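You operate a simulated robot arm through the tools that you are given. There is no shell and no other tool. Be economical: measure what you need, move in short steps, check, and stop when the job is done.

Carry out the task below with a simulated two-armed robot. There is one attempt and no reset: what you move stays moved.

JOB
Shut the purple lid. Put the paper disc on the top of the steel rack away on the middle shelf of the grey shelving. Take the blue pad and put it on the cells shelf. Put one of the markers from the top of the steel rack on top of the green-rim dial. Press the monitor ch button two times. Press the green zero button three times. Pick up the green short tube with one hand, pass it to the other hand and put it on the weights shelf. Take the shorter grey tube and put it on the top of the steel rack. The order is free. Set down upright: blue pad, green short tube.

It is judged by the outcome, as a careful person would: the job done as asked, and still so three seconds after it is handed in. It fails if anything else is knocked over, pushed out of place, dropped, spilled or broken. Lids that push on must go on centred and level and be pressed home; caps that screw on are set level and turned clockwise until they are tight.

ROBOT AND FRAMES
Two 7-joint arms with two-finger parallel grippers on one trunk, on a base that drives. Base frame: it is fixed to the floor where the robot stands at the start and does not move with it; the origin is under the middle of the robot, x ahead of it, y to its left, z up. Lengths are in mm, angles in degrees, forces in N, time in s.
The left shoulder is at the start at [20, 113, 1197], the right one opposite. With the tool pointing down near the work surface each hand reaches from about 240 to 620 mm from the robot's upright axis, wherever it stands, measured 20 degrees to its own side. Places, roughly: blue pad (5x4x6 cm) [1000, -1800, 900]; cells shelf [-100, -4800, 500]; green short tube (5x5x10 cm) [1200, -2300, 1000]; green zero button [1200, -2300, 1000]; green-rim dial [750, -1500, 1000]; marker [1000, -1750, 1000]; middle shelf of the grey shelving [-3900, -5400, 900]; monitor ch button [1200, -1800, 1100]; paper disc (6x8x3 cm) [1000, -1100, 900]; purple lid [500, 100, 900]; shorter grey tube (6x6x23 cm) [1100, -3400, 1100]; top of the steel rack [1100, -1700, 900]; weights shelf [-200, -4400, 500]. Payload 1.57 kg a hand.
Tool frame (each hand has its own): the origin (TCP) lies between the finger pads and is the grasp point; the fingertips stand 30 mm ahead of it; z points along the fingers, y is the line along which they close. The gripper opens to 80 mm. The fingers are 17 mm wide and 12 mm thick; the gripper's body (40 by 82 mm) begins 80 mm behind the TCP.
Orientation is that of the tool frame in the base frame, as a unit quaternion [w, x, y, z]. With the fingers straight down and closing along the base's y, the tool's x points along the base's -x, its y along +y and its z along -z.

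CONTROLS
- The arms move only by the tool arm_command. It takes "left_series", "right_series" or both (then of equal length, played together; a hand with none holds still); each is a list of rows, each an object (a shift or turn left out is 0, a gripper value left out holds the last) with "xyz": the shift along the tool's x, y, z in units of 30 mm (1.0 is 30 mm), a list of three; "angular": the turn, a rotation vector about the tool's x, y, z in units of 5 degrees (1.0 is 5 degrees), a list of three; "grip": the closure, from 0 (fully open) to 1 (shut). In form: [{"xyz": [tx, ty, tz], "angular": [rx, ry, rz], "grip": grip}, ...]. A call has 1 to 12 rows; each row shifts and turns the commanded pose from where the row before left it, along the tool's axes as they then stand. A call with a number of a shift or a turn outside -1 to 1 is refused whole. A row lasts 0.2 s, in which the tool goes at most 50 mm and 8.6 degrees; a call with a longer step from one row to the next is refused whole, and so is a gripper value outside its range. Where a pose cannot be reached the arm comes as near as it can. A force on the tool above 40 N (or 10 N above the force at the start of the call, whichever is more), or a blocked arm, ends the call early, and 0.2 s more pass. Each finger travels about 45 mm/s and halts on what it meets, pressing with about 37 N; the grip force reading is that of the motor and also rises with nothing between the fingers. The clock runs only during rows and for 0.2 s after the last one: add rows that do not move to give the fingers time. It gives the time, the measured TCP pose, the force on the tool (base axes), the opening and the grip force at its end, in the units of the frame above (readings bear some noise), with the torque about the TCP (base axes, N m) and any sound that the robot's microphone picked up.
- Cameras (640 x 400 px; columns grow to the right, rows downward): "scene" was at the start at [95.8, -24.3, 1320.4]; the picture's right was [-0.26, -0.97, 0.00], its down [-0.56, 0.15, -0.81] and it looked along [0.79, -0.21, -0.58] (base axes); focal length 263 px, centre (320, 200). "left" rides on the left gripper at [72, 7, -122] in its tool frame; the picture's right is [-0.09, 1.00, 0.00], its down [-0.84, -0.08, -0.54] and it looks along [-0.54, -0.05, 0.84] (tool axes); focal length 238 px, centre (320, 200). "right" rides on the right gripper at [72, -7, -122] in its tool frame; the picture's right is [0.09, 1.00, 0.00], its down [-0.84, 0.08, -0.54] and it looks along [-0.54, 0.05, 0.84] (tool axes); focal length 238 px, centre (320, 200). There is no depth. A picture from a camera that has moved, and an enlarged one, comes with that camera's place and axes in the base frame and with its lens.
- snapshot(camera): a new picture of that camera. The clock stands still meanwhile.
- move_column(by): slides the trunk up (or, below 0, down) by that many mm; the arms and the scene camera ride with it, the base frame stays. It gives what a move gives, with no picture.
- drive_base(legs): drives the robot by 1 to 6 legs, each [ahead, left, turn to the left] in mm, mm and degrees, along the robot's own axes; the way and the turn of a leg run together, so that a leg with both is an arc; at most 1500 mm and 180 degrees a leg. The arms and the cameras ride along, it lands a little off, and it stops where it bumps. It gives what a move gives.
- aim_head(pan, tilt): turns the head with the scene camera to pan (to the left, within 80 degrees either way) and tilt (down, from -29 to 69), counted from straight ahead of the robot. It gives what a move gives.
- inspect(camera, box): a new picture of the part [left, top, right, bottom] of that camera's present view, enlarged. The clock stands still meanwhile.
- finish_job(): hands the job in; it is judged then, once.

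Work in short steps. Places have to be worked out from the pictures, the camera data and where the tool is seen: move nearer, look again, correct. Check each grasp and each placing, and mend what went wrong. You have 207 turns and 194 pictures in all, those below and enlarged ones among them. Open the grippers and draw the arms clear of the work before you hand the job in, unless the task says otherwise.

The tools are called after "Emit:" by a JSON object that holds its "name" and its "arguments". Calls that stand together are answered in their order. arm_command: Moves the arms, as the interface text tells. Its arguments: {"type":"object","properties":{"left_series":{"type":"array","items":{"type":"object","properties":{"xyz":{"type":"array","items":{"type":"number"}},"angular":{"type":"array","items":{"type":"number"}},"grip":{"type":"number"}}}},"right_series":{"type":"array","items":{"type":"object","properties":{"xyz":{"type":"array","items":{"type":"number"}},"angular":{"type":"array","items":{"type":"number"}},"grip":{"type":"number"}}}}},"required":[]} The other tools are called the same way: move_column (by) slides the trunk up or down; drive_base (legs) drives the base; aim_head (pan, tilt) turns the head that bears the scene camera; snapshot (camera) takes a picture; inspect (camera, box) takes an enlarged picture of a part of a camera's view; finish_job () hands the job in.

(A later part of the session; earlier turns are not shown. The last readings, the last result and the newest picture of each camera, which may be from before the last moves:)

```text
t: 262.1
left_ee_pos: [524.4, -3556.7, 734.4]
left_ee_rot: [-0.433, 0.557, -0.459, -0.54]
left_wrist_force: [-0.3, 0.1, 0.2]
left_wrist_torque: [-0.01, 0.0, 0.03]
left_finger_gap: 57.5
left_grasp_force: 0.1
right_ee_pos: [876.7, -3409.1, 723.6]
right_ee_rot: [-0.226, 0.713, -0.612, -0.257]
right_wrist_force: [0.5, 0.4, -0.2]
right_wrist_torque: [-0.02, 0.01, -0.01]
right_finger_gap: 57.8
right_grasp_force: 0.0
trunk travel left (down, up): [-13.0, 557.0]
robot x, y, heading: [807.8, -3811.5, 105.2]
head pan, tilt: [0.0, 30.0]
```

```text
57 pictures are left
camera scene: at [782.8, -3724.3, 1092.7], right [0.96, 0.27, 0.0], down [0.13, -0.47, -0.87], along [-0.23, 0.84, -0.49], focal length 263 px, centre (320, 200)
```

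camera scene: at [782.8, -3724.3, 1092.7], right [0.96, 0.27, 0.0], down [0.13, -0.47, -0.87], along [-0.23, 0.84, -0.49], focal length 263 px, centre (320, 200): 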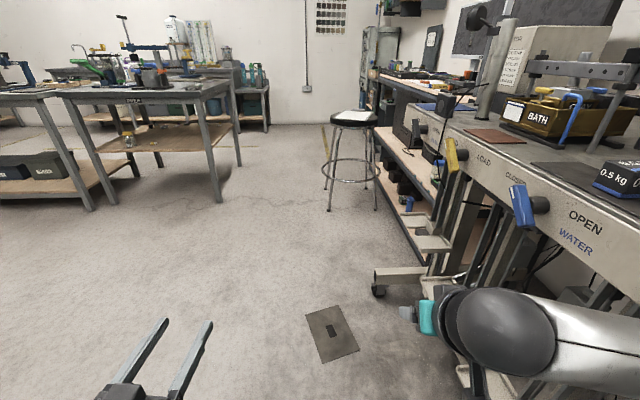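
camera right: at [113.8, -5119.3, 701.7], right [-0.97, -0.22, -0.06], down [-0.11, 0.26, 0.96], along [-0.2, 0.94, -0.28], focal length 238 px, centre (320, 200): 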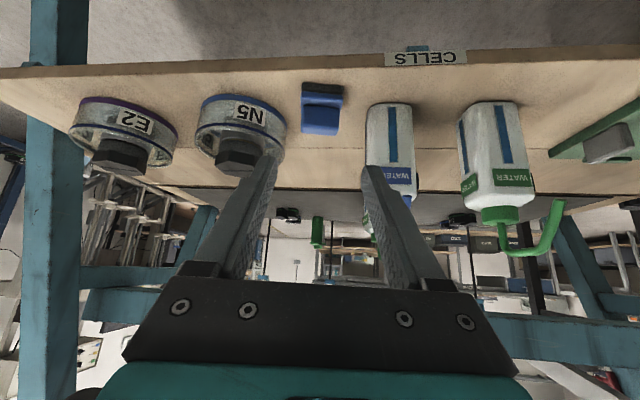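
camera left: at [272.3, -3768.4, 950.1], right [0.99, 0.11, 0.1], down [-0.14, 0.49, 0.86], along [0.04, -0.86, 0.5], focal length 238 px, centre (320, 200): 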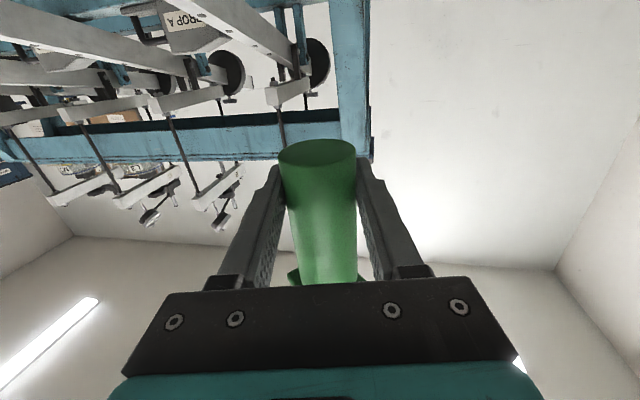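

The raise was refused (limit 400), so my right arm ran low into the machine's side. I move sideways away from it, then raise the trunk.

Emit:
{"name": "drive_base", "arguments": {"legs": [[0, 110, 0]]}}

Emit:
{"name": "move_column", "arguments": {"by": 390}}

Emit:
{"name": "aim_head", "arguments": {"pan": -50, "tilt": 35}}

Emit:
{"name": "snapshot", "arguments": {"camera": "scene"}}

```text
t: 263.2
left_ee_pos: [418.4, -3580.0, 732.4]
left_ee_rot: [-0.431, 0.559, -0.461, -0.538]
left_wrist_force: [0.4, 0.1, 0.0]
left_wrist_torque: [0.02, -0.01, 0.02]
left_finger_gap: 57.8
left_grasp_force: 0.1
right_ee_pos: [770.6, -3430.9, 721.3]
right_ee_rot: [-0.223, 0.713, -0.614, -0.255]
right_wrist_force: [1.1, 0.5, -0.7]
right_wrist_torque: [0.01, 0.0, 0.01]
right_finger_gap: 57.7
right_grasp_force: 0.1
trunk travel left (down, up): [-13.0, 557.0]
robot x, y, heading: [704.2, -3839.9, 105.5]
head pan, tilt: [0.0, 30.0]
```

```text
t: 267.0
left_ee_pos: [420.2, -3579.5, 1122.6]
left_ee_rot: [-0.431, 0.559, -0.46, -0.539]
left_wrist_force: [0.4, 0.4, 0.0]
left_wrist_torque: [-0.04, -0.01, 0.03]
left_finger_gap: 57.5
left_grasp_force: 0.0
right_ee_pos: [771.6, -3430.7, 1109.4]
right_ee_rot: [-0.222, 0.714, -0.613, -0.255]
right_wrist_force: [0.4, 1.4, -0.5]
right_wrist_torque: [0.0, 0.03, 0.0]
right_finger_gap: 57.8
right_grasp_force: 0.0
trunk travel left (down, up): [-403.0, 167.0]
robot x, y, heading: [705.7, -3839.2, 105.4]
head pan, tilt: [0.0, 30.0]
```

```text
t: 268.2
left_ee_pos: [420.0, -3581.7, 1123.6]
left_ee_rot: [-0.431, 0.559, -0.46, -0.538]
left_wrist_force: [0.4, 0.6, 0.0]
left_wrist_torque: [0.05, 0.0, 0.02]
left_finger_gap: 57.5
left_grasp_force: 0.1
right_ee_pos: [771.9, -3431.6, 1109.1]
right_ee_rot: [-0.223, 0.713, -0.614, -0.255]
right_wrist_force: [0.3, -0.4, -0.4]
right_wrist_torque: [-0.03, 0.0, 0.01]
right_finger_gap: 57.5
right_grasp_force: 0.0
trunk travel left (down, up): [-403.0, 167.0]
robot x, y, heading: [703.0, -3842.0, 105.6]
head pan, tilt: [-50.0, 35.0]
```

```text
56 pictures are left
camera scene: at [752.0, -3759.6, 1474.1], right [0.83, -0.56, 0.0], down [-0.32, -0.47, -0.82], along [0.46, 0.68, -0.57], focal length 263 px, centre (320, 200)
```

scene: 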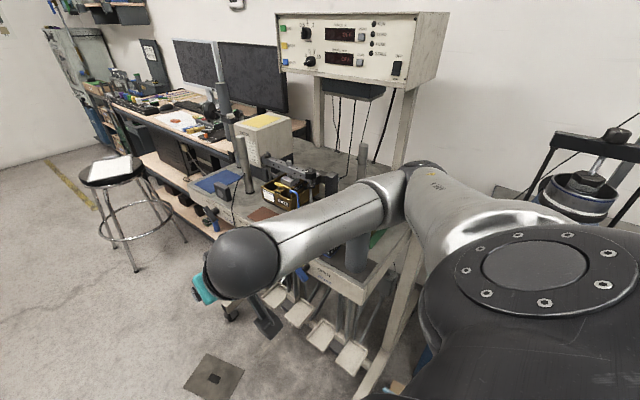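

I turn to face the machine table squarely from here and look.

Emit:
{"name": "drive_base", "arguments": {"legs": [[0, 0, -88]]}}

Emit:
{"name": "aim_head", "arguments": {"pan": 35, "tilt": 25}}

Emit:
{"name": "snapshot", "arguments": {"camera": "scene"}}

```text
t: 272.4
left_ee_pos: [957.9, -3550.3, 1122.2]
left_ee_rot: [0.684, -0.078, 0.72, 0.084]
left_wrist_force: [0.1, -0.3, 0.8]
left_wrist_torque: [-0.04, 0.0, 0.01]
left_finger_gap: 57.6
left_grasp_force: 0.0
right_ee_pos: [1114.2, -3898.6, 1109.4]
right_ee_rot: [0.338, -0.081, 0.937, 0.027]
right_wrist_force: [-0.1, -0.8, 0.1]
right_wrist_torque: [0.0, -0.02, 0.01]
right_finger_gap: 57.7
right_grasp_force: 0.0
trunk travel left (down, up): [-403.0, 167.0]
robot x, y, heading: [703.5, -3839.9, 17.2]
head pan, tilt: [-50.0, 35.0]
```

```text
t: 273.9
left_ee_pos: [958.4, -3551.6, 1122.6]
left_ee_rot: [0.685, -0.078, 0.72, 0.083]
left_wrist_force: [0.2, 0.0, -0.5]
left_wrist_torque: [0.0, 0.0, 0.04]
left_finger_gap: 57.6
left_grasp_force: 0.1
right_ee_pos: [1113.7, -3898.4, 1107.9]
right_ee_rot: [0.338, -0.081, 0.937, 0.027]
right_wrist_force: [-0.1, 0.6, -0.7]
right_wrist_torque: [0.03, -0.02, 0.04]
right_finger_gap: 57.5
right_grasp_force: 0.1
trunk travel left (down, up): [-403.0, 167.0]
robot x, y, heading: [698.3, -3841.4, 16.8]
head pan, tilt: [35.0, 25.0]
```

```text
55 pictures are left
camera scene: at [771.6, -3766.7, 1489.8], right [0.79, -0.62, 0.0], down [-0.26, -0.33, -0.91], along [0.56, 0.71, -0.42], focal length 263 px, centre (320, 200)
```

scene: 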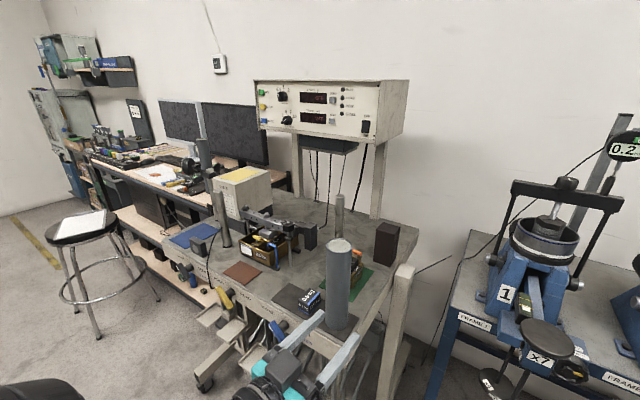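

The shorter grey tube stands near [1120,-3395], top ≈1140. I slide the base left ~115 mm, open the left hand and lower it to mid-upper tube height.

Emit:
{"name": "drive_base", "arguments": {"legs": [[0, 116, 0]]}}

Emit:
{"name": "arm_command", "arguments": {"left_series": [{"xyz": [0.6, 0, 0], "grip": 0}, {"xyz": [0.6, 0, 0], "grip": 0}, {"xyz": [0.6, 0, 0]}, {}]}}

Emit:
{"name": "snapshot", "arguments": {"camera": "scene"}}

Emit:
{"name": "snapshot", "arguments": {"camera": "left"}}

```text
t: 275.2
left_ee_pos: [924.8, -3439.5, 1122.1]
left_ee_rot: [0.684, -0.078, 0.72, 0.083]
left_wrist_force: [-0.5, 0.6, 0.2]
left_wrist_torque: [0.0, -0.02, -0.02]
left_finger_gap: 57.5
left_grasp_force: 0.1
right_ee_pos: [1080.4, -3788.0, 1109.5]
right_ee_rot: [0.338, -0.082, 0.937, 0.026]
right_wrist_force: [-1.0, 0.5, 0.4]
right_wrist_torque: [-0.04, 0.01, 0.01]
right_finger_gap: 57.6
right_grasp_force: 0.0
trunk travel left (down, up): [-403.0, 167.0]
robot x, y, heading: [669.7, -3727.2, 17.1]
head pan, tilt: [35.0, 25.0]
```

```text
t: 276.2
left_ee_pos: [922.0, -3440.6, 1068.3]
left_ee_rot: [0.685, -0.077, 0.72, 0.083]
left_wrist_force: [0.3, -0.9, 0.6]
left_wrist_torque: [0.0, 0.02, 0.03]
left_finger_gap: 80.3
left_grasp_force: 0.1
right_ee_pos: [1081.0, -3788.7, 1109.6]
right_ee_rot: [0.337, -0.081, 0.938, 0.026]
right_wrist_force: [0.1, 0.2, -0.1]
right_wrist_torque: [0.02, -0.04, -0.02]
right_finger_gap: 57.6
right_grasp_force: 0.0
trunk travel left (down, up): [-403.0, 167.0]
robot x, y, heading: [670.6, -3728.7, 16.9]
head pan, tilt: [35.0, 25.0]
```

```text
54 pictures are left
camera scene: at [738.3, -3656.5, 1489.9], right [0.79, -0.62, 0.0], down [-0.26, -0.33, -0.91], along [0.56, 0.71, -0.42], focal length 263 px, centre (320, 200)
```

scene: 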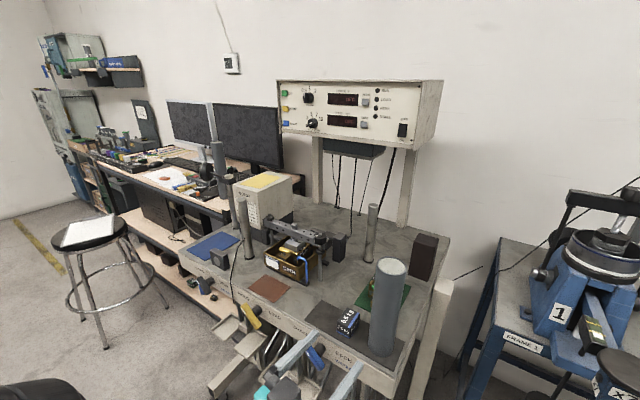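

```text
53 pictures are left
camera left: at [796.7, -3463.3, 1002.7], right [-0.22, 0.97, 0.11], down [-0.47, -0.2, 0.86], along [0.86, 0.14, 0.5], focal length 238 px, centre (320, 200)
```

left: 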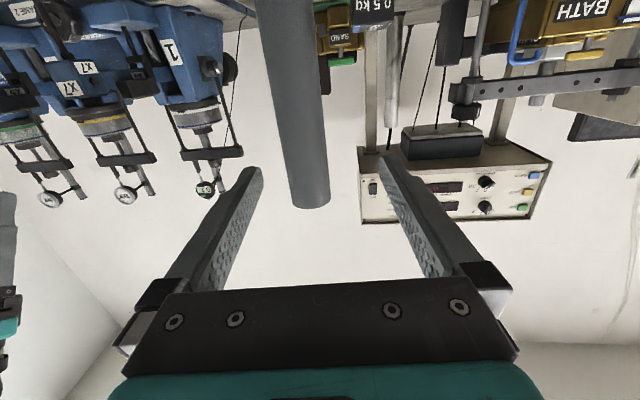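

Two-view triangulation puts the tube at about [1080,-3440] with base z≈965 and top ≈1185. I raise the hand 42 mm, shift 30 mm right, and advance halfway.

Emit:
{"name": "arm_command", "arguments": {"left_series": [{"xyz": [-0.7, -0.5, 0]}, {"xyz": [-0.7, -0.5, 0]}, {"xyz": [0, 0, 0.8]}, {"xyz": [0, 0, 0.8]}, {"xyz": [0, 0, 0.8]}, {}]}}

Emit:
{"name": "snapshot", "arguments": {"camera": "left"}}

Emit:
{"name": "inspect", "arguments": {"camera": "scene", "box": [220, 200, 480, 400]}}

```text
t: 277.6
left_ee_pos: [1000.9, -3453.7, 1107.5]
left_ee_rot: [0.685, -0.078, 0.72, 0.083]
left_wrist_force: [-0.4, 0.0, 0.1]
left_wrist_torque: [-0.01, 0.0, -0.01]
left_finger_gap: 80.0
left_grasp_force: 0.0
right_ee_pos: [1080.8, -3789.1, 1109.9]
right_ee_rot: [0.338, -0.081, 0.937, 0.026]
right_wrist_force: [-0.3, 0.4, 0.3]
right_wrist_torque: [-0.02, -0.04, 0.02]
right_finger_gap: 57.3
right_grasp_force: 0.0
trunk travel left (down, up): [-403.0, 167.0]
robot x, y, heading: [668.0, -3730.3, 16.8]
head pan, tilt: [35.0, 25.0]
```

```text
52 pictures are left
camera left: at [875.2, -3475.9, 1040.6], right [-0.22, 0.97, 0.11], down [-0.47, -0.2, 0.86], along [0.86, 0.14, 0.5], focal length 238 px, centre (320, 200)
```

left: 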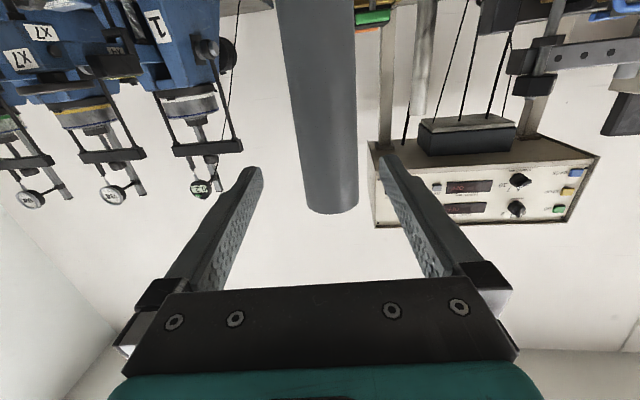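

```text
2.00 times, centred on (350, 300) of scene
camera zoom: at [737.9, -3656.5, 1489.9], right [0.79, -0.62, 0.0], down [-0.26, -0.33, -0.91], along [0.56, 0.71, -0.42], focal length 526 px, centre (260, 0)
```

zoom: 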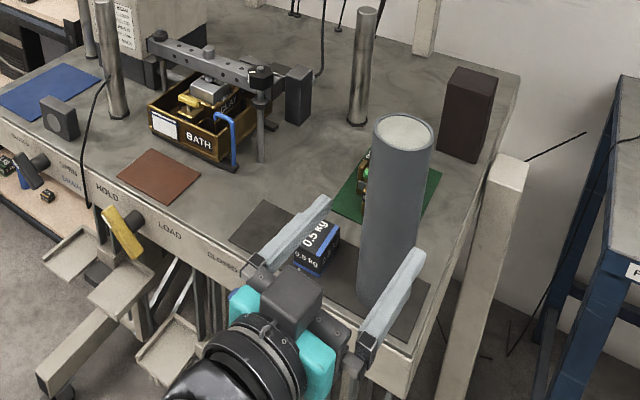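

Centred on the tube. I advance 75 mm and check depth.

Emit:
{"name": "arm_command", "arguments": {"left_series": [{"xyz": [0, 0.1, 0.85]}, {"xyz": [0, 0.1, 0.85]}, {"xyz": [0, 0, 0.8]}, {}]}}

Emit:
{"name": "snapshot", "arguments": {"camera": "left"}}

Emit:
{"name": "inspect", "arguments": {"camera": "scene", "box": [280, 220, 460, 380]}}

```text
t: 278.6
left_ee_pos: [1073.1, -3431.2, 1102.7]
left_ee_rot: [0.685, -0.077, 0.72, 0.083]
left_wrist_force: [-0.3, 0.1, -0.2]
left_wrist_torque: [0.01, 0.0, -0.01]
left_finger_gap: 79.6
left_grasp_force: 0.0
right_ee_pos: [1080.4, -3789.1, 1108.4]
right_ee_rot: [0.338, -0.082, 0.937, 0.026]
right_wrist_force: [0.1, 0.2, -0.1]
right_wrist_torque: [-0.02, 0.04, 0.03]
right_finger_gap: 57.8
right_grasp_force: 0.0
trunk travel left (down, up): [-403.0, 167.0]
robot x, y, heading: [668.4, -3728.4, 16.9]
head pan, tilt: [35.0, 25.0]
```

```text
50 pictures are left
camera left: at [947.3, -3453.7, 1036.6], right [-0.22, 0.97, 0.11], down [-0.47, -0.2, 0.86], along [0.86, 0.14, 0.5], focal length 238 px, centre (320, 200)
```

left: 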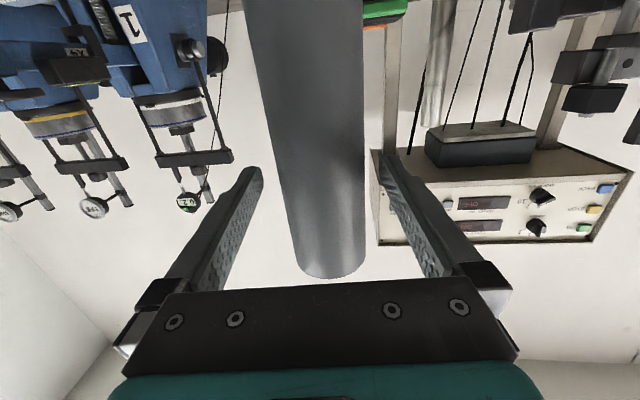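

```text
2.50 times, centred on (370, 300) of scene
camera zoom: at [737.9, -3656.4, 1489.9], right [0.79, -0.62, 0.0], down [-0.26, -0.33, -0.91], along [0.56, 0.71, -0.42], focal length 658 px, centre (195, -50)
```

zoom: 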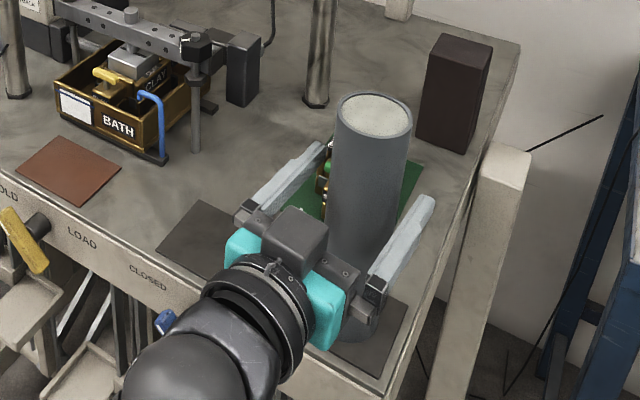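

The tube lies between the fingers but ~30 mm ahead of the TCP. I advance 28 mm and close.

Emit:
{"name": "arm_command", "arguments": {"left_series": [{"xyz": [0, 0, 0.5]}, {"xyz": [0, 0, 0.43]}, {}, {"grip": 1}, {"grip": 1}, {"grip": 1}, {"grip": 1}]}}

Emit:
{"name": "snapshot", "arguments": {"camera": "left"}}

```text
t: 280.2
left_ee_pos: [1099.7, -3423.9, 1101.4]
left_ee_rot: [0.685, -0.079, 0.719, 0.084]
left_wrist_force: [0.8, 1.2, -0.3]
left_wrist_torque: [-0.06, -0.2, 0.02]
left_finger_gap: 54.3
left_grasp_force: 35.9
right_ee_pos: [1082.1, -3789.2, 1109.4]
right_ee_rot: [0.338, -0.081, 0.937, 0.027]
right_wrist_force: [0.5, -0.5, -0.8]
right_wrist_torque: [0.04, 0.0, 0.01]
right_finger_gap: 57.6
right_grasp_force: 0.1
trunk travel left (down, up): [-403.0, 167.0]
robot x, y, heading: [668.5, -3729.0, 16.9]
head pan, tilt: [35.0, 25.0]
```

```text
48 pictures are left
camera left: at [974.6, -3446.9, 1035.5], right [-0.22, 0.97, 0.11], down [-0.47, -0.2, 0.86], along [0.86, 0.14, 0.5], focal length 238 px, centre (320, 200)
```

left: 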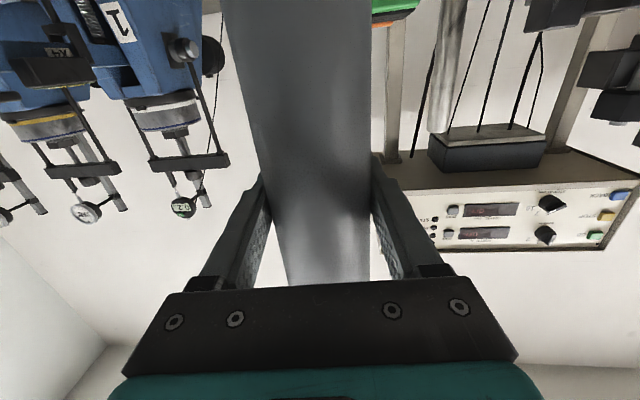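

Gripped (54 mm). I lift straight up with the trunk and check weight.

Emit:
{"name": "move_column", "arguments": {"by": 80}}

Emit:
{"name": "snapshot", "arguments": {"camera": "scene"}}

```text
t: 281.3
left_ee_pos: [1100.5, -3424.1, 1181.1]
left_ee_rot: [0.684, -0.077, 0.721, 0.082]
left_wrist_force: [0.0, -0.8, -7.3]
left_wrist_torque: [0.02, -0.07, 0.03]
left_finger_gap: 54.3
left_grasp_force: 37.3
right_ee_pos: [1081.5, -3788.6, 1189.5]
right_ee_rot: [0.338, -0.081, 0.937, 0.026]
right_wrist_force: [0.1, -0.4, 0.2]
right_wrist_torque: [0.0, -0.03, 0.02]
right_finger_gap: 57.5
right_grasp_force: 0.0
trunk travel left (down, up): [-483.0, 87.0]
robot x, y, heading: [668.6, -3730.3, 16.7]
head pan, tilt: [35.0, 25.0]
```

```text
47 pictures are left
camera scene: at [738.9, -3656.0, 1569.7], right [0.79, -0.62, 0.0], down [-0.26, -0.33, -0.91], along [0.56, 0.71, -0.42], focal length 263 px, centre (320, 200)
```

scene: 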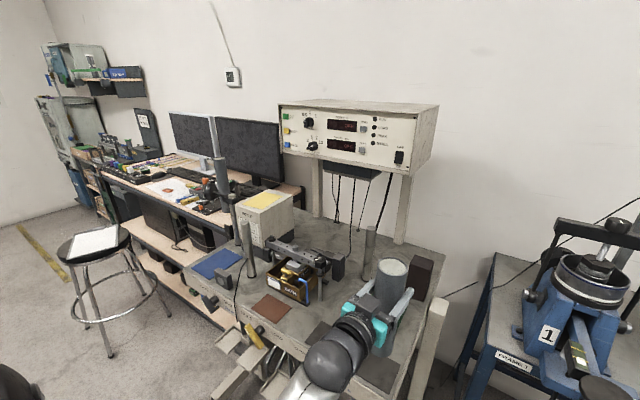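

Lifted cleanly (~0.75 kg). I back away and drive round to the steel rack's right station, facing the free spot near [955,-1745].

Emit:
{"name": "drive_base", "arguments": {"legs": [[-329, 183, 0], [361, 1092, 0], [0, 0, 33]]}}

Emit:
{"name": "drive_base", "arguments": {"legs": [[377, -140, 0]]}}

Emit:
{"name": "aim_head", "arguments": {"pan": 5, "tilt": 40}}

Emit:
{"name": "snapshot", "arguments": {"camera": "scene"}}

```text
t: 290.8
left_ee_pos: [502.7, -2004.9, 1181.3]
left_ee_rot: [0.629, -0.287, 0.665, 0.281]
left_wrist_force: [0.1, -0.4, -6.8]
left_wrist_torque: [0.08, -0.03, 0.02]
left_finger_gap: 53.9
left_grasp_force: 37.2
right_ee_pos: [692.5, -2315.7, 1189.6]
right_ee_rot: [0.315, -0.354, 0.871, 0.125]
right_wrist_force: [0.5, 0.2, 0.3]
right_wrist_torque: [0.02, -0.02, 0.02]
right_finger_gap: 57.6
right_grasp_force: 0.1
trunk travel left (down, up): [-483.0, 87.0]
robot x, y, heading: [325.3, -2499.8, 51.1]
head pan, tilt: [35.0, 25.0]
```

```text
t: 293.3
left_ee_pos: [846.5, -1796.4, 1180.4]
left_ee_rot: [0.629, -0.287, 0.665, 0.282]
left_wrist_force: [-0.1, -0.4, -7.0]
left_wrist_torque: [0.06, -0.03, 0.02]
left_finger_gap: 53.8
left_grasp_force: 36.7
right_ee_pos: [1038.8, -2107.0, 1188.0]
right_ee_rot: [0.314, -0.355, 0.871, 0.125]
right_wrist_force: [-0.9, -0.9, 0.2]
right_wrist_torque: [0.02, 0.02, 0.01]
right_finger_gap: 57.4
right_grasp_force: 0.0
trunk travel left (down, up): [-483.0, 87.0]
robot x, y, heading: [665.8, -2291.1, 51.4]
head pan, tilt: [35.0, 25.0]
```

```text
t: 294.2
left_ee_pos: [847.0, -1797.3, 1180.2]
left_ee_rot: [0.628, -0.288, 0.666, 0.281]
left_wrist_force: [-0.7, 0.3, -6.6]
left_wrist_torque: [0.03, -0.06, -0.01]
left_finger_gap: 53.8
left_grasp_force: 37.2
right_ee_pos: [1037.6, -2108.1, 1190.0]
right_ee_rot: [0.314, -0.356, 0.871, 0.126]
right_wrist_force: [0.2, -0.1, 0.4]
right_wrist_torque: [0.0, 0.0, -0.05]
right_finger_gap: 57.4
right_grasp_force: 0.1
trunk travel left (down, up): [-483.0, 87.0]
robot x, y, heading: [667.6, -2294.1, 51.2]
head pan, tilt: [5.0, 40.0]
```

```text
46 pictures are left
camera scene: at [721.2, -2214.5, 1546.5], right [0.83, -0.55, 0.0], down [-0.36, -0.54, -0.77], along [0.42, 0.64, -0.64], focal length 263 px, centre (320, 200)
```

scene: 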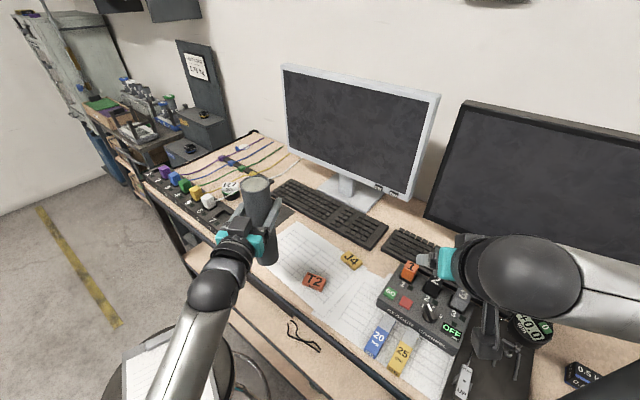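

The tube is just in front of the rack. I extend it over the free spot on the sheet at ~[955,-1745].

Emit:
{"name": "arm_command", "arguments": {"left_series": [{"xyz": [0, -0.37, 0.93]}, {"xyz": [0, -0.37, 0.93]}, {"xyz": [0, -0.37, 0.93]}, {"xyz": [0, -0.37, 0.93]}, {"xyz": [0.6, 0, 0]}, {"xyz": [0.6, 0, 0]}, {}]}}

Emit:
{"name": "inspect", "arguments": {"camera": "scene", "box": [180, 150, 420, 330]}}

```text
t: 295.8
left_ee_pos: [953.3, -1744.3, 1138.8]
left_ee_rot: [0.629, -0.288, 0.665, 0.282]
left_wrist_force: [-0.5, -0.4, -6.3]
left_wrist_torque: [0.04, -0.04, 0.01]
left_finger_gap: 53.7
left_grasp_force: 36.4
right_ee_pos: [1038.6, -2107.3, 1189.9]
right_ee_rot: [0.315, -0.356, 0.871, 0.125]
right_wrist_force: [0.5, 0.1, 0.0]
right_wrist_torque: [-0.01, 0.0, -0.04]
right_finger_gap: 57.8
right_grasp_force: 0.1
trunk travel left (down, up): [-483.0, 87.0]
robot x, y, heading: [666.0, -2290.8, 51.1]
head pan, tilt: [5.0, 40.0]
```

```text
2.22 times, centred on (300, 240) of scene
camera zoom: at [721.1, -2214.7, 1546.5], right [0.83, -0.56, 0.0], down [-0.36, -0.53, -0.77], along [0.43, 0.64, -0.64], focal length 585 px, centre (364, 111)
```

zoom: 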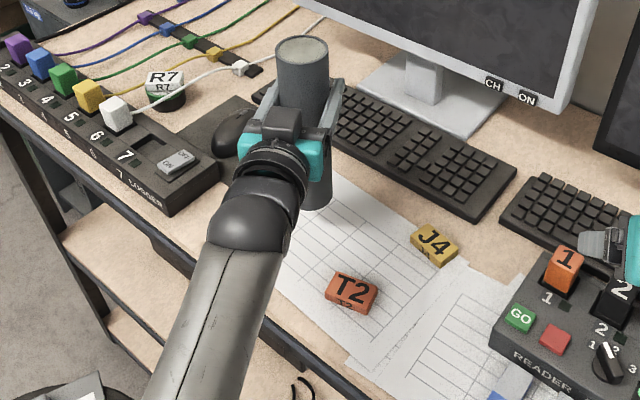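

The tube's bottom appears at about z≈950, ~30 mm above the rack. I lower in steps until contact.

Emit:
{"name": "arm_command", "arguments": {"left_series": [{"xyz": [0.4, 0, 0]}, {"xyz": [0.2, 0, 0]}, {"xyz": [0.13, 0, 0]}, {}]}}

Emit:
{"name": "inspect", "arguments": {"camera": "scene", "box": [240, 150, 360, 270]}}

```text
t: 296.8
left_ee_pos: [952.4, -1747.5, 1115.8]
left_ee_rot: [0.628, -0.288, 0.666, 0.282]
left_wrist_force: [0.1, 0.2, -7.7]
left_wrist_torque: [0.05, -0.07, -0.01]
left_finger_gap: 53.7
left_grasp_force: 37.2
right_ee_pos: [1038.5, -2108.0, 1189.4]
right_ee_rot: [0.314, -0.355, 0.872, 0.125]
right_wrist_force: [-0.5, 0.0, 0.3]
right_wrist_torque: [-0.03, 0.01, 0.0]
right_finger_gap: 57.6
right_grasp_force: 0.0
trunk travel left (down, up): [-483.0, 87.0]
robot x, y, heading: [666.8, -2289.1, 51.0]
head pan, tilt: [5.0, 40.0]
```

```text
3.33 times, centred on (300, 210) of scene
camera zoom: at [721.4, -2214.6, 1546.5], right [0.83, -0.56, 0.0], down [-0.36, -0.54, -0.77], along [0.43, 0.64, -0.64], focal length 877 px, centre (387, 167)
```

zoom: 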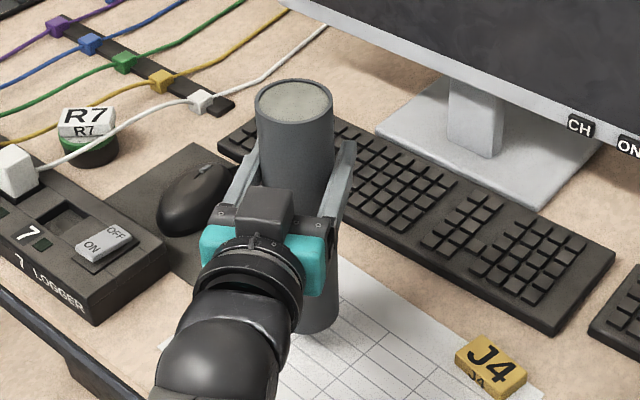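

Emit:
{"name": "arm_command", "arguments": {"left_series": [{"xyz": [0.13, 0, 0]}, {"xyz": [0.13, 0, 0]}, {}]}}

Emit:
{"name": "arm_command", "arguments": {"left_series": [{"xyz": [0.1, 0, 0]}, {"xyz": [0.1, 0, 0]}, {}]}}

```text
t: 297.6
left_ee_pos: [950.8, -1746.6, 1108.7]
left_ee_rot: [0.628, -0.288, 0.666, 0.282]
left_wrist_force: [-0.9, -0.4, -5.8]
left_wrist_torque: [0.06, -0.05, 0.04]
left_finger_gap: 53.8
left_grasp_force: 37.0
right_ee_pos: [1037.8, -2107.9, 1189.4]
right_ee_rot: [0.314, -0.355, 0.872, 0.124]
right_wrist_force: [0.4, 0.2, -0.4]
right_wrist_torque: [0.04, 0.0, 0.0]
right_finger_gap: 57.6
right_grasp_force: 0.0
trunk travel left (down, up): [-483.0, 87.0]
robot x, y, heading: [666.9, -2290.1, 51.2]
head pan, tilt: [5.0, 40.0]
```

```text
t: 298.4
left_ee_pos: [951.4, -1748.1, 1101.9]
left_ee_rot: [0.628, -0.288, 0.665, 0.283]
left_wrist_force: [0.1, 0.5, -6.3]
left_wrist_torque: [0.05, -0.04, 0.01]
left_finger_gap: 53.8
left_grasp_force: 36.9
right_ee_pos: [1037.8, -2108.3, 1188.7]
right_ee_rot: [0.315, -0.356, 0.871, 0.126]
right_wrist_force: [-0.7, 0.0, -0.2]
right_wrist_torque: [0.03, 0.03, 0.01]
right_finger_gap: 57.8
right_grasp_force: 0.0
trunk travel left (down, up): [-483.0, 87.0]
robot x, y, heading: [668.7, -2292.4, 51.4]
head pan, tilt: [5.0, 40.0]
```

Still hanging free; I continue in 3 mm steps.

Emit:
{"name": "arm_command", "arguments": {"left_series": [{"xyz": [0.1, 0, 0]}, {"xyz": [0.1, 0, 0]}, {"xyz": [0.1, 0, 0]}, {}]}}

Emit:
{"name": "inspect", "arguments": {"camera": "scene", "box": [240, 150, 360, 270]}}

```text
t: 299.4
left_ee_pos: [950.6, -1748.2, 1093.3]
left_ee_rot: [0.628, -0.288, 0.665, 0.282]
left_wrist_force: [0.0, 0.2, -6.1]
left_wrist_torque: [0.04, -0.06, -0.01]
left_finger_gap: 53.7
left_grasp_force: 36.7
right_ee_pos: [1039.3, -2108.0, 1189.7]
right_ee_rot: [0.315, -0.355, 0.871, 0.125]
right_wrist_force: [-0.1, 0.3, 0.0]
right_wrist_torque: [-0.02, -0.01, -0.01]
right_finger_gap: 57.8
right_grasp_force: 0.1
trunk travel left (down, up): [-483.0, 87.0]
robot x, y, heading: [667.6, -2293.2, 51.2]
head pan, tilt: [5.0, 40.0]
```

```text
3.33 times, centred on (300, 210) of scene
camera zoom: at [721.4, -2214.6, 1546.5], right [0.83, -0.56, 0.0], down [-0.36, -0.54, -0.77], along [0.43, 0.64, -0.64], focal length 877 px, centre (387, 167)
```

zoom: 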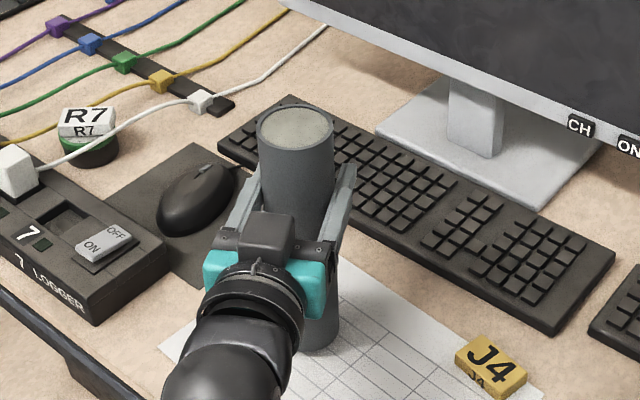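

By projection the base is ~9 mm above the surface. I lower 6 mm, then 2 mm steps.

Emit:
{"name": "arm_command", "arguments": {"left_series": [{"xyz": [0.1, 0, 0]}, {"xyz": [0.1, 0, 0]}, {"xyz": [0.07, 0, 0]}, {}]}}

Emit:
{"name": "arm_command", "arguments": {"left_series": [{"xyz": [0.07, 0, 0]}, {"xyz": [0.07, 0, 0]}, {}]}}

```text
t: 300.4
left_ee_pos: [951.4, -1747.4, 1084.6]
left_ee_rot: [0.629, -0.287, 0.665, 0.281]
left_wrist_force: [-0.5, -0.2, -6.8]
left_wrist_torque: [0.07, -0.04, 0.03]
left_finger_gap: 53.7
left_grasp_force: 37.0
right_ee_pos: [1038.2, -2108.8, 1188.6]
right_ee_rot: [0.314, -0.355, 0.872, 0.125]
right_wrist_force: [0.8, 0.4, -0.3]
right_wrist_torque: [-0.03, -0.01, 0.0]
right_finger_gap: 57.7
right_grasp_force: 0.1
trunk travel left (down, up): [-483.0, 87.0]
robot x, y, heading: [666.5, -2294.1, 51.3]
head pan, tilt: [5.0, 40.0]
```

```text
t: 301.2
left_ee_pos: [950.8, -1747.6, 1081.2]
left_ee_rot: [0.628, -0.288, 0.666, 0.282]
left_wrist_force: [-0.2, 0.2, -5.6]
left_wrist_torque: [0.0, -0.03, -0.01]
left_finger_gap: 53.4
left_grasp_force: 37.2
right_ee_pos: [1036.7, -2108.4, 1188.8]
right_ee_rot: [0.315, -0.355, 0.871, 0.125]
right_wrist_force: [-1.0, 0.6, 0.2]
right_wrist_torque: [-0.01, -0.02, 0.0]
right_finger_gap: 57.5
right_grasp_force: 0.1
trunk travel left (down, up): [-483.0, 87.0]
robot x, y, heading: [663.9, -2290.2, 51.4]
head pan, tilt: [5.0, 40.0]
```

Emit:
{"name": "arm_command", "arguments": {"left_series": [{"xyz": [0.07, 0, 0]}, {"xyz": [0.07, 0, 0]}, {"xyz": [0.07, 0, 0]}, {}]}}

Emit:
{"name": "inspect", "arguments": {"camera": "scene", "box": [260, 190, 340, 270]}}

```text
t: 302.2
left_ee_pos: [951.3, -1748.3, 1079.0]
left_ee_rot: [0.632, -0.286, 0.662, 0.282]
left_wrist_force: [-1.3, 0.2, 6.8]
left_wrist_torque: [-0.27, 0.06, -0.01]
left_finger_gap: 53.5
left_grasp_force: 36.9
right_ee_pos: [1038.5, -2109.4, 1190.4]
right_ee_rot: [0.315, -0.355, 0.871, 0.125]
right_wrist_force: [0.2, -0.3, -0.2]
right_wrist_torque: [-0.01, 0.0, 0.01]
right_finger_gap: 57.5
right_grasp_force: 0.1
trunk travel left (down, up): [-483.0, 87.0]
robot x, y, heading: [670.1, -2290.4, 51.4]
head pan, tilt: [5.0, 40.0]
```

```text
5.00 times, centred on (300, 230) of scene
camera zoom: at [720.5, -2215.8, 1546.7], right [0.83, -0.56, 0.0], down [-0.36, -0.53, -0.77], along [0.43, 0.64, -0.64], focal length 1316 px, centre (420, 50)
```

zoom: 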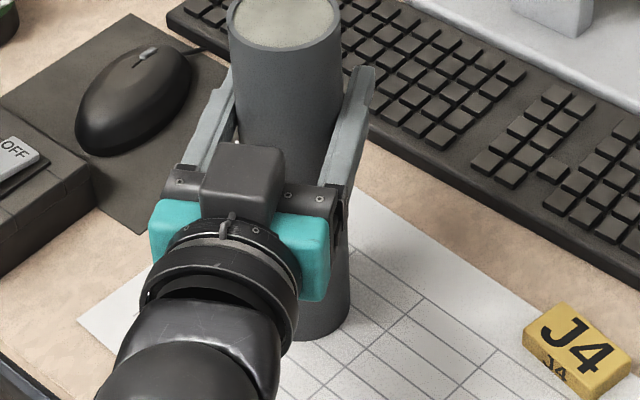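

Contact: weight is off the hand. I open and draw straight back.

Emit:
{"name": "arm_command", "arguments": {"left_series": [{"grip": 0.1}, {"grip": 0.1}, {"grip": 0.1}, {"xyz": [0, 0, -0.4]}, {"xyz": [0, 0, -0.8]}, {"xyz": [0, 0, -1]}, {"xyz": [0, 0, -1]}, {"xyz": [0, 0, -1]}, {"xyz": [-1, 0, 0]}, {}]}}

Emit:
{"name": "snapshot", "arguments": {"camera": "scene"}}

```text
t: 304.4
left_ee_pos: [866.9, -1840.2, 1111.8]
left_ee_rot: [0.628, -0.287, 0.666, 0.282]
left_wrist_force: [0.7, -0.9, 0.3]
left_wrist_torque: [-0.02, -0.02, -0.02]
left_finger_gap: 71.7
left_grasp_force: 0.1
right_ee_pos: [1037.3, -2107.9, 1188.5]
right_ee_rot: [0.315, -0.356, 0.871, 0.125]
right_wrist_force: [0.2, 0.5, -0.8]
right_wrist_torque: [0.01, -0.01, -0.03]
right_finger_gap: 57.3
right_grasp_force: 0.1
trunk travel left (down, up): [-483.0, 87.0]
robot x, y, heading: [662.9, -2294.6, 51.5]
head pan, tilt: [5.0, 40.0]
```

```text
41 pictures are left
camera scene: at [720.8, -2215.4, 1546.5], right [0.83, -0.56, 0.0], down [-0.36, -0.53, -0.77], along [0.43, 0.64, -0.64], focal length 263 px, centre (320, 200)
```

scene: 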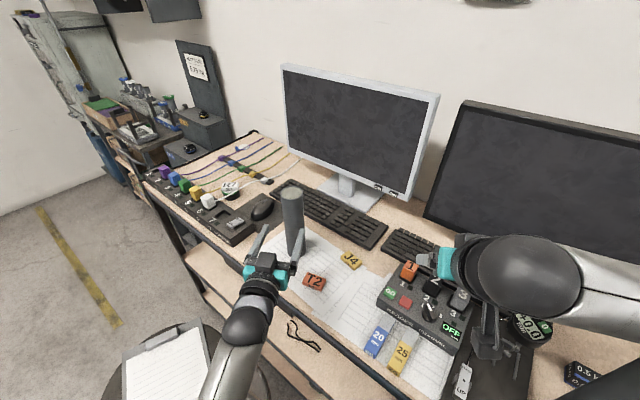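

The shorter grey tube stands on the rack top. Last item: the paper disc. I drive back around the stool to the left station.

Emit:
{"name": "drive_base", "arguments": {"legs": [[-321, 234, 0], [0, 0, -34], [-136, 567, 0], [165, 525, 0], [390, -69, 0]]}}

Emit:
{"name": "arm_command", "arguments": {"left_series": [{"xyz": [-1, 0, 0], "angular": [0, 1, 0], "grip": 0}, {"xyz": [-1, 0, 0], "angular": [0, 1, 0]}, {"angular": [0, 1, 0]}, {"angular": [0, 1, 0]}, {"angular": [0, 1, 0]}, {"angular": [0, 1, 0]}, {"angular": [0, 1, 0]}, {"angular": [0, 1, 0]}, {"angular": [0, 1, 0]}, {"angular": [0, 1, 0]}, {"angular": [0, 1, 0]}, {"angular": [0, 1, 0]}]}}

Emit:
{"name": "snapshot", "arguments": {"camera": "left"}}

```text
t: 316.3
left_ee_pos: [804.3, -1033.3, 1111.0]
left_ee_rot: [0.684, -0.081, 0.72, 0.086]
left_wrist_force: [0.0, -0.3, 0.4]
left_wrist_torque: [-0.04, -0.01, 0.0]
left_finger_gap: 72.0
left_grasp_force: 0.1
right_ee_pos: [795.9, -1351.0, 1190.3]
right_ee_rot: [0.338, -0.085, 0.937, 0.028]
right_wrist_force: [-0.2, 0.8, 0.3]
right_wrist_torque: [0.01, -0.01, 0.02]
right_finger_gap: 57.6
right_grasp_force: 0.1
trunk travel left (down, up): [-483.0, 87.0]
robot x, y, heading: [384.9, -1294.8, 17.3]
head pan, tilt: [5.0, 40.0]
```

```text
t: 318.9
left_ee_pos: [808.5, -1033.6, 1171.4]
left_ee_rot: [0.231, -0.113, 0.966, 0.034]
left_wrist_force: [-0.7, 0.5, 0.3]
left_wrist_torque: [-0.02, -0.02, 0.03]
left_finger_gap: 79.9
left_grasp_force: 0.1
right_ee_pos: [796.3, -1352.9, 1189.0]
right_ee_rot: [0.337, -0.085, 0.937, 0.028]
right_wrist_force: [-0.2, 0.6, -0.1]
right_wrist_torque: [-0.01, -0.03, 0.02]
right_finger_gap: 57.7
right_grasp_force: 0.0
trunk travel left (down, up): [-483.0, 87.0]
robot x, y, heading: [386.8, -1297.2, 17.5]
head pan, tilt: [5.0, 40.0]
```

```text
40 pictures are left
camera left: at [690.4, -1057.3, 1246.9], right [-0.15, 0.99, 0.05], down [0.51, 0.03, 0.86], along [0.85, 0.16, -0.5], focal length 238 px, centre (320, 200)
```

left: 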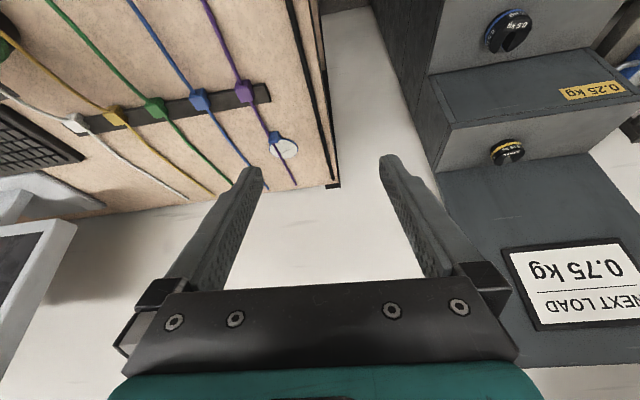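

Disc re-measured at [1039,-1055] with tab at [1010,-1072], as before. I raise both hands relative to the trunk, lower the trunk 230 mm for reach, and move the base 52 mm closer.

Emit:
{"name": "arm_command", "arguments": {"left_series": [{"xyz": [-0.454, 0, -0.892]}, {"xyz": [-0.454, 0, -0.892]}, {"xyz": [-0.454, 0, -0.892]}, {"xyz": [-0.454, 0, -0.892]}, {"xyz": [-0.454, 0, -0.892]}, {}, {}, {}], "right_series": [{"xyz": [-0.647, 0, -0.761]}, {"xyz": [-0.647, 0, -0.761]}, {"xyz": [-0.647, 0, -0.761]}, {"xyz": [-0.647, 0, -0.761]}, {"xyz": [-0.647, 0, -0.761]}, {"xyz": [-0.647, 0, -0.761]}, {"xyz": [-0.647, 0, -0.761]}, {}]}}

Emit:
{"name": "move_column", "arguments": {"by": -230}}

Emit:
{"name": "drive_base", "arguments": {"legs": [[52, -31, 0]]}}

```text
t: 320.7
left_ee_pos: [846.1, -1015.5, 1293.6]
left_ee_rot: [0.234, -0.118, 0.964, 0.04]
left_wrist_force: [-0.5, 0.7, -0.2]
left_wrist_torque: [0.02, -0.01, -0.01]
left_finger_gap: 80.3
left_grasp_force: 0.1
left hand out of reach, approached as far as the arm can: row 3, 4, 5
right_ee_pos: [799.5, -1351.4, 1399.0]
right_ee_rot: [0.338, -0.086, 0.937, 0.028]
right_wrist_force: [-0.4, 0.3, -0.3]
right_wrist_torque: [-0.01, -0.02, 0.01]
right_finger_gap: 57.4
right_grasp_force: 0.0
trunk travel left (down, up): [-483.0, 87.0]
robot x, y, heading: [385.9, -1296.0, 17.3]
head pan, tilt: [5.0, 40.0]
```

```text
t: 323.1
left_ee_pos: [845.3, -1015.3, 1063.9]
left_ee_rot: [0.235, -0.116, 0.964, 0.04]
left_wrist_force: [-0.5, 0.1, 0.2]
left_wrist_torque: [0.05, 0.02, 0.01]
left_finger_gap: 80.0
left_grasp_force: 0.1
right_ee_pos: [798.3, -1351.8, 1168.1]
right_ee_rot: [0.337, -0.084, 0.937, 0.027]
right_wrist_force: [-0.8, 0.1, -0.3]
right_wrist_torque: [0.0, -0.01, 0.0]
right_finger_gap: 57.6
right_grasp_force: 0.0
trunk travel left (down, up): [-253.0, 317.0]
robot x, y, heading: [385.2, -1297.8, 17.5]
head pan, tilt: [5.0, 40.0]
```

```text
t: 324.1
left_ee_pos: [906.3, -1029.9, 1063.6]
left_ee_rot: [0.235, -0.115, 0.964, 0.039]
left_wrist_force: [0.6, 0.3, 0.1]
left_wrist_torque: [0.01, 0.01, -0.01]
left_finger_gap: 79.9
left_grasp_force: 0.0
right_ee_pos: [858.4, -1365.2, 1168.1]
right_ee_rot: [0.338, -0.085, 0.937, 0.028]
right_wrist_force: [0.1, 0.7, -0.7]
right_wrist_torque: [0.01, 0.07, -0.04]
right_finger_gap: 57.5
right_grasp_force: 0.0
trunk travel left (down, up): [-253.0, 317.0]
robot x, y, heading: [442.9, -1307.9, 17.4]
head pan, tilt: [5.0, 40.0]
```

I bring the left hand closer above the disc for a detailed look.

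Emit:
{"name": "arm_command", "arguments": {"left_series": [{"xyz": [-0.17, -0.48, 0.75]}, {"xyz": [-0.17, -0.48, 0.75]}, {"xyz": [-0.17, -0.48, 0.75]}, {}]}}

Emit:
{"name": "inspect", "arguments": {"camera": "left", "box": [220, 60, 420, 220]}}

Emit:
{"name": "aim_head", "arguments": {"pan": 5, "tilt": 35}}

Emit:
{"name": "inspect", "arguments": {"camera": "scene", "box": [220, 100, 420, 260]}}

```text
t: 325.1
left_ee_pos: [960.5, -1053.5, 1021.3]
left_ee_rot: [0.246, -0.12, 0.961, 0.044]
left_wrist_force: [0.7, 0.4, 1.3]
left_wrist_torque: [0.02, 0.01, 0.0]
left_finger_gap: 79.8
left_grasp_force: 0.1
right_ee_pos: [858.9, -1365.8, 1169.4]
right_ee_rot: [0.338, -0.085, 0.937, 0.028]
right_wrist_force: [0.8, -0.3, -1.1]
right_wrist_torque: [-0.01, 0.02, -0.02]
right_finger_gap: 57.5
right_grasp_force: 0.2
trunk travel left (down, up): [-253.0, 317.0]
robot x, y, heading: [443.0, -1308.3, 17.1]
head pan, tilt: [5.0, 40.0]
```

```text
2.50 times, centred on (320, 140) of left
camera zoom: at [841.5, -1081.3, 1093.3], right [-0.17, 0.98, 0.07], down [0.48, 0.02, 0.88], along [0.86, 0.18, -0.48], focal length 596 px, centre (320, 350)
```

zoom: 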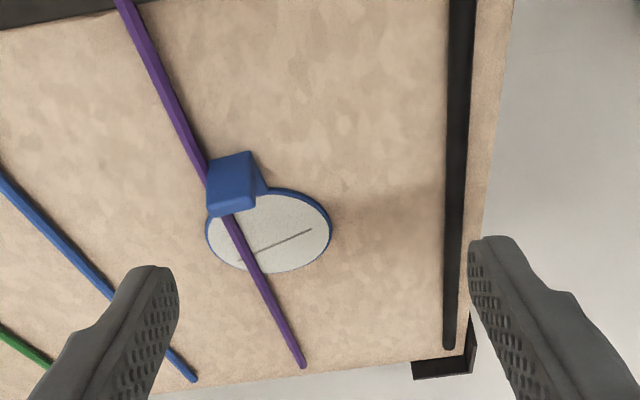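

```text
t: 325.7
left_ee_pos: [960.4, -1051.6, 1019.3]
left_ee_rot: [0.243, -0.12, 0.961, 0.046]
left_wrist_force: [0.6, -0.3, 1.0]
left_wrist_torque: [-0.01, 0.05, 0.02]
left_finger_gap: 80.0
left_grasp_force: 0.1
right_ee_pos: [857.0, -1364.5, 1168.8]
right_ee_rot: [0.337, -0.085, 0.937, 0.028]
right_wrist_force: [-0.2, -0.5, -0.1]
right_wrist_torque: [0.01, -0.02, 0.01]
right_finger_gap: 57.5
right_grasp_force: 0.1
trunk travel left (down, up): [-253.0, 317.0]
robot x, y, heading: [442.8, -1310.0, 17.2]
head pan, tilt: [5.0, 35.0]
```

```text
2.50 times, centred on (320, 180) of scene
camera zoom: at [535.6, -1275.7, 1324.1], right [0.38, -0.93, 0.0], down [-0.53, -0.22, -0.82], along [0.76, 0.31, -0.57], focal length 658 px, centre (320, 250)
```

zoom: 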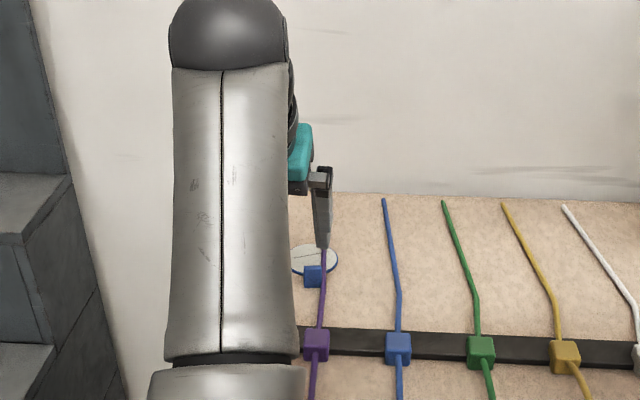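

The tab is ~18 mm wide at [1012,-1074,930]; the purple cable runs over the disc on its right side (‑y). Plan: grip the tab's top from a 50° pitch, slide the disc left clear of the cable, then lift. First I pitch the hand and half-close it.

Emit:
{"name": "arm_command", "arguments": {"left_series": [{"xyz": [0.5, 0, -0.5], "angular": [0, -1, 0], "grip": 0.5}, {"angular": [0, -1, 0]}, {"angular": [0, -1, 0]}, {"angular": [0, -1, 0]}, {"angular": [0, -0.3, 0]}, {}]}}

Emit:
{"name": "inspect", "arguments": {"camera": "left", "box": [220, 20, 420, 180]}}

```text
t: 326.3
left_ee_pos: [960.3, -1039.7, 1111.1]
left_ee_rot: [0.388, -0.121, 0.911, 0.072]
left_wrist_force: [1.0, 0.0, 0.2]
left_wrist_torque: [0.03, 0.02, -0.04]
left_finger_gap: 39.9
left_grasp_force: 0.2
right_ee_pos: [857.9, -1365.0, 1168.4]
right_ee_rot: [0.338, -0.086, 0.937, 0.029]
right_wrist_force: [-0.5, -0.4, 0.0]
right_wrist_torque: [0.0, -0.04, -0.04]
right_finger_gap: 57.7
right_grasp_force: 0.1
trunk travel left (down, up): [-253.0, 317.0]
robot x, y, heading: [445.6, -1311.1, 17.3]
head pan, tilt: [5.0, 35.0]
stopped in row 2 (left hand): the arm was blocked; the commanded pose is now the measured one
```

```text
2.50 times, centred on (320, 100) of left
camera zoom: at [823.9, -1074.6, 1143.4], right [-0.21, 0.97, 0.1], down [0.21, -0.06, 0.98], along [0.95, 0.23, -0.19], focal length 596 px, centre (320, 450)
```

zoom: 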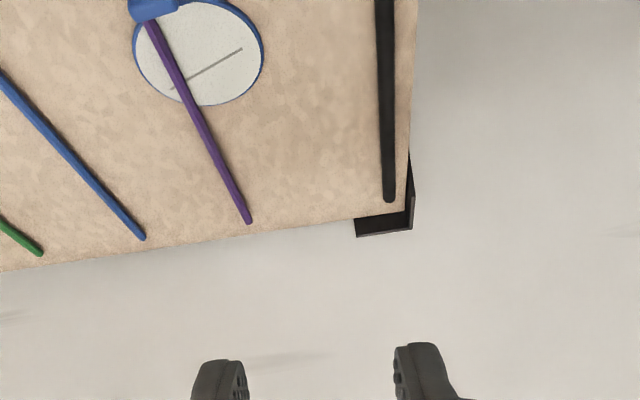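

The arm reported being blocked and the pose changed. I look at the left arm's surroundings.

Emit:
{"name": "aim_head", "arguments": {"pan": 35, "tilt": 30}}

Emit:
{"name": "snapshot", "arguments": {"camera": "scene"}}

```text
t: 327.3
left_ee_pos: [959.0, -1040.7, 1111.0]
left_ee_rot: [0.388, -0.12, 0.911, 0.072]
left_wrist_force: [0.7, -0.2, -0.1]
left_wrist_torque: [0.01, 0.01, 0.01]
left_finger_gap: 39.9
left_grasp_force: 0.0
right_ee_pos: [858.7, -1365.4, 1169.7]
right_ee_rot: [0.338, -0.085, 0.937, 0.027]
right_wrist_force: [-0.1, -0.6, 0.3]
right_wrist_torque: [0.02, 0.0, 0.02]
right_finger_gap: 57.8
right_grasp_force: 0.1
trunk travel left (down, up): [-253.0, 317.0]
robot x, y, heading: [441.4, -1309.2, 17.1]
head pan, tilt: [35.0, 30.0]
```

```text
36 pictures are left
camera scene: at [509.5, -1237.7, 1331.9], right [0.79, -0.61, 0.0], down [-0.31, -0.4, -0.87], along [0.53, 0.68, -0.5], focal length 263 px, centre (320, 200)
```

scene: 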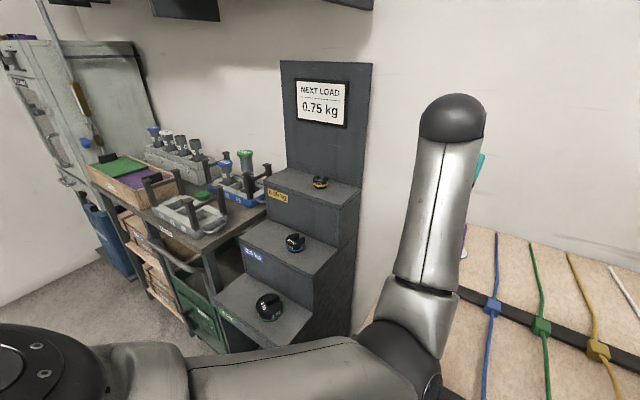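

The left arm's elbow has dropped low over the logger. I raise the trunk 250 mm straight up to free it, then check the plugs.

Emit:
{"name": "move_column", "arguments": {"by": 250}}

Emit:
{"name": "aim_head", "arguments": {"pan": 10, "tilt": 50}}

Emit:
{"name": "snapshot", "arguments": {"camera": "scene"}}

```text
t: 329.9
left_ee_pos: [959.8, -1040.0, 1360.2]
left_ee_rot: [0.387, -0.12, 0.911, 0.071]
left_wrist_force: [0.2, 0.6, -0.1]
left_wrist_torque: [0.01, -0.02, -0.02]
left_finger_gap: 40.1
left_grasp_force: 0.2
right_ee_pos: [858.0, -1365.4, 1418.3]
right_ee_rot: [0.337, -0.085, 0.937, 0.028]
right_wrist_force: [-0.8, 0.8, -0.1]
right_wrist_torque: [0.0, 0.01, -0.02]
right_finger_gap: 57.7
right_grasp_force: 0.1
trunk travel left (down, up): [-503.0, 67.0]
robot x, y, heading: [444.2, -1310.1, 17.1]
head pan, tilt: [35.0, 30.0]
```

```text
t: 330.8
left_ee_pos: [958.8, -1040.3, 1360.9]
left_ee_rot: [0.388, -0.12, 0.911, 0.072]
left_wrist_force: [-0.3, 0.3, 0.0]
left_wrist_torque: [-0.02, 0.02, -0.06]
left_finger_gap: 39.7
left_grasp_force: 0.0
right_ee_pos: [858.1, -1364.3, 1418.1]
right_ee_rot: [0.338, -0.085, 0.937, 0.027]
right_wrist_force: [-0.7, 0.1, 0.4]
right_wrist_torque: [0.0, -0.04, 0.01]
right_finger_gap: 57.6
right_grasp_force: 0.0
trunk travel left (down, up): [-503.0, 67.0]
robot x, y, heading: [444.0, -1312.0, 17.0]
head pan, tilt: [10.0, 50.0]
```

```text
35 pictures are left
camera scene: at [522.5, -1273.7, 1552.4], right [0.46, -0.89, 0.0], down [-0.68, -0.35, -0.64], along [0.57, 0.3, -0.77], focal length 263 px, centre (320, 200)
```

scene: 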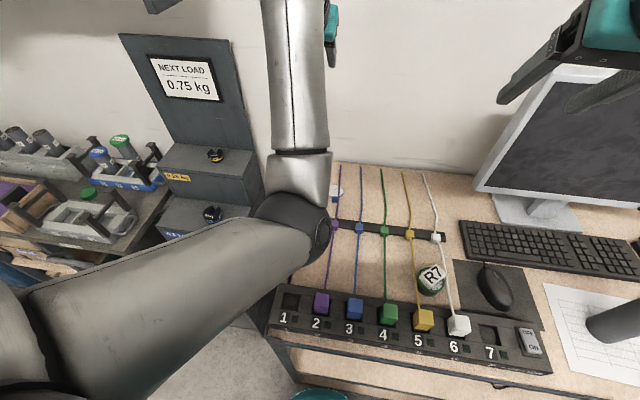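

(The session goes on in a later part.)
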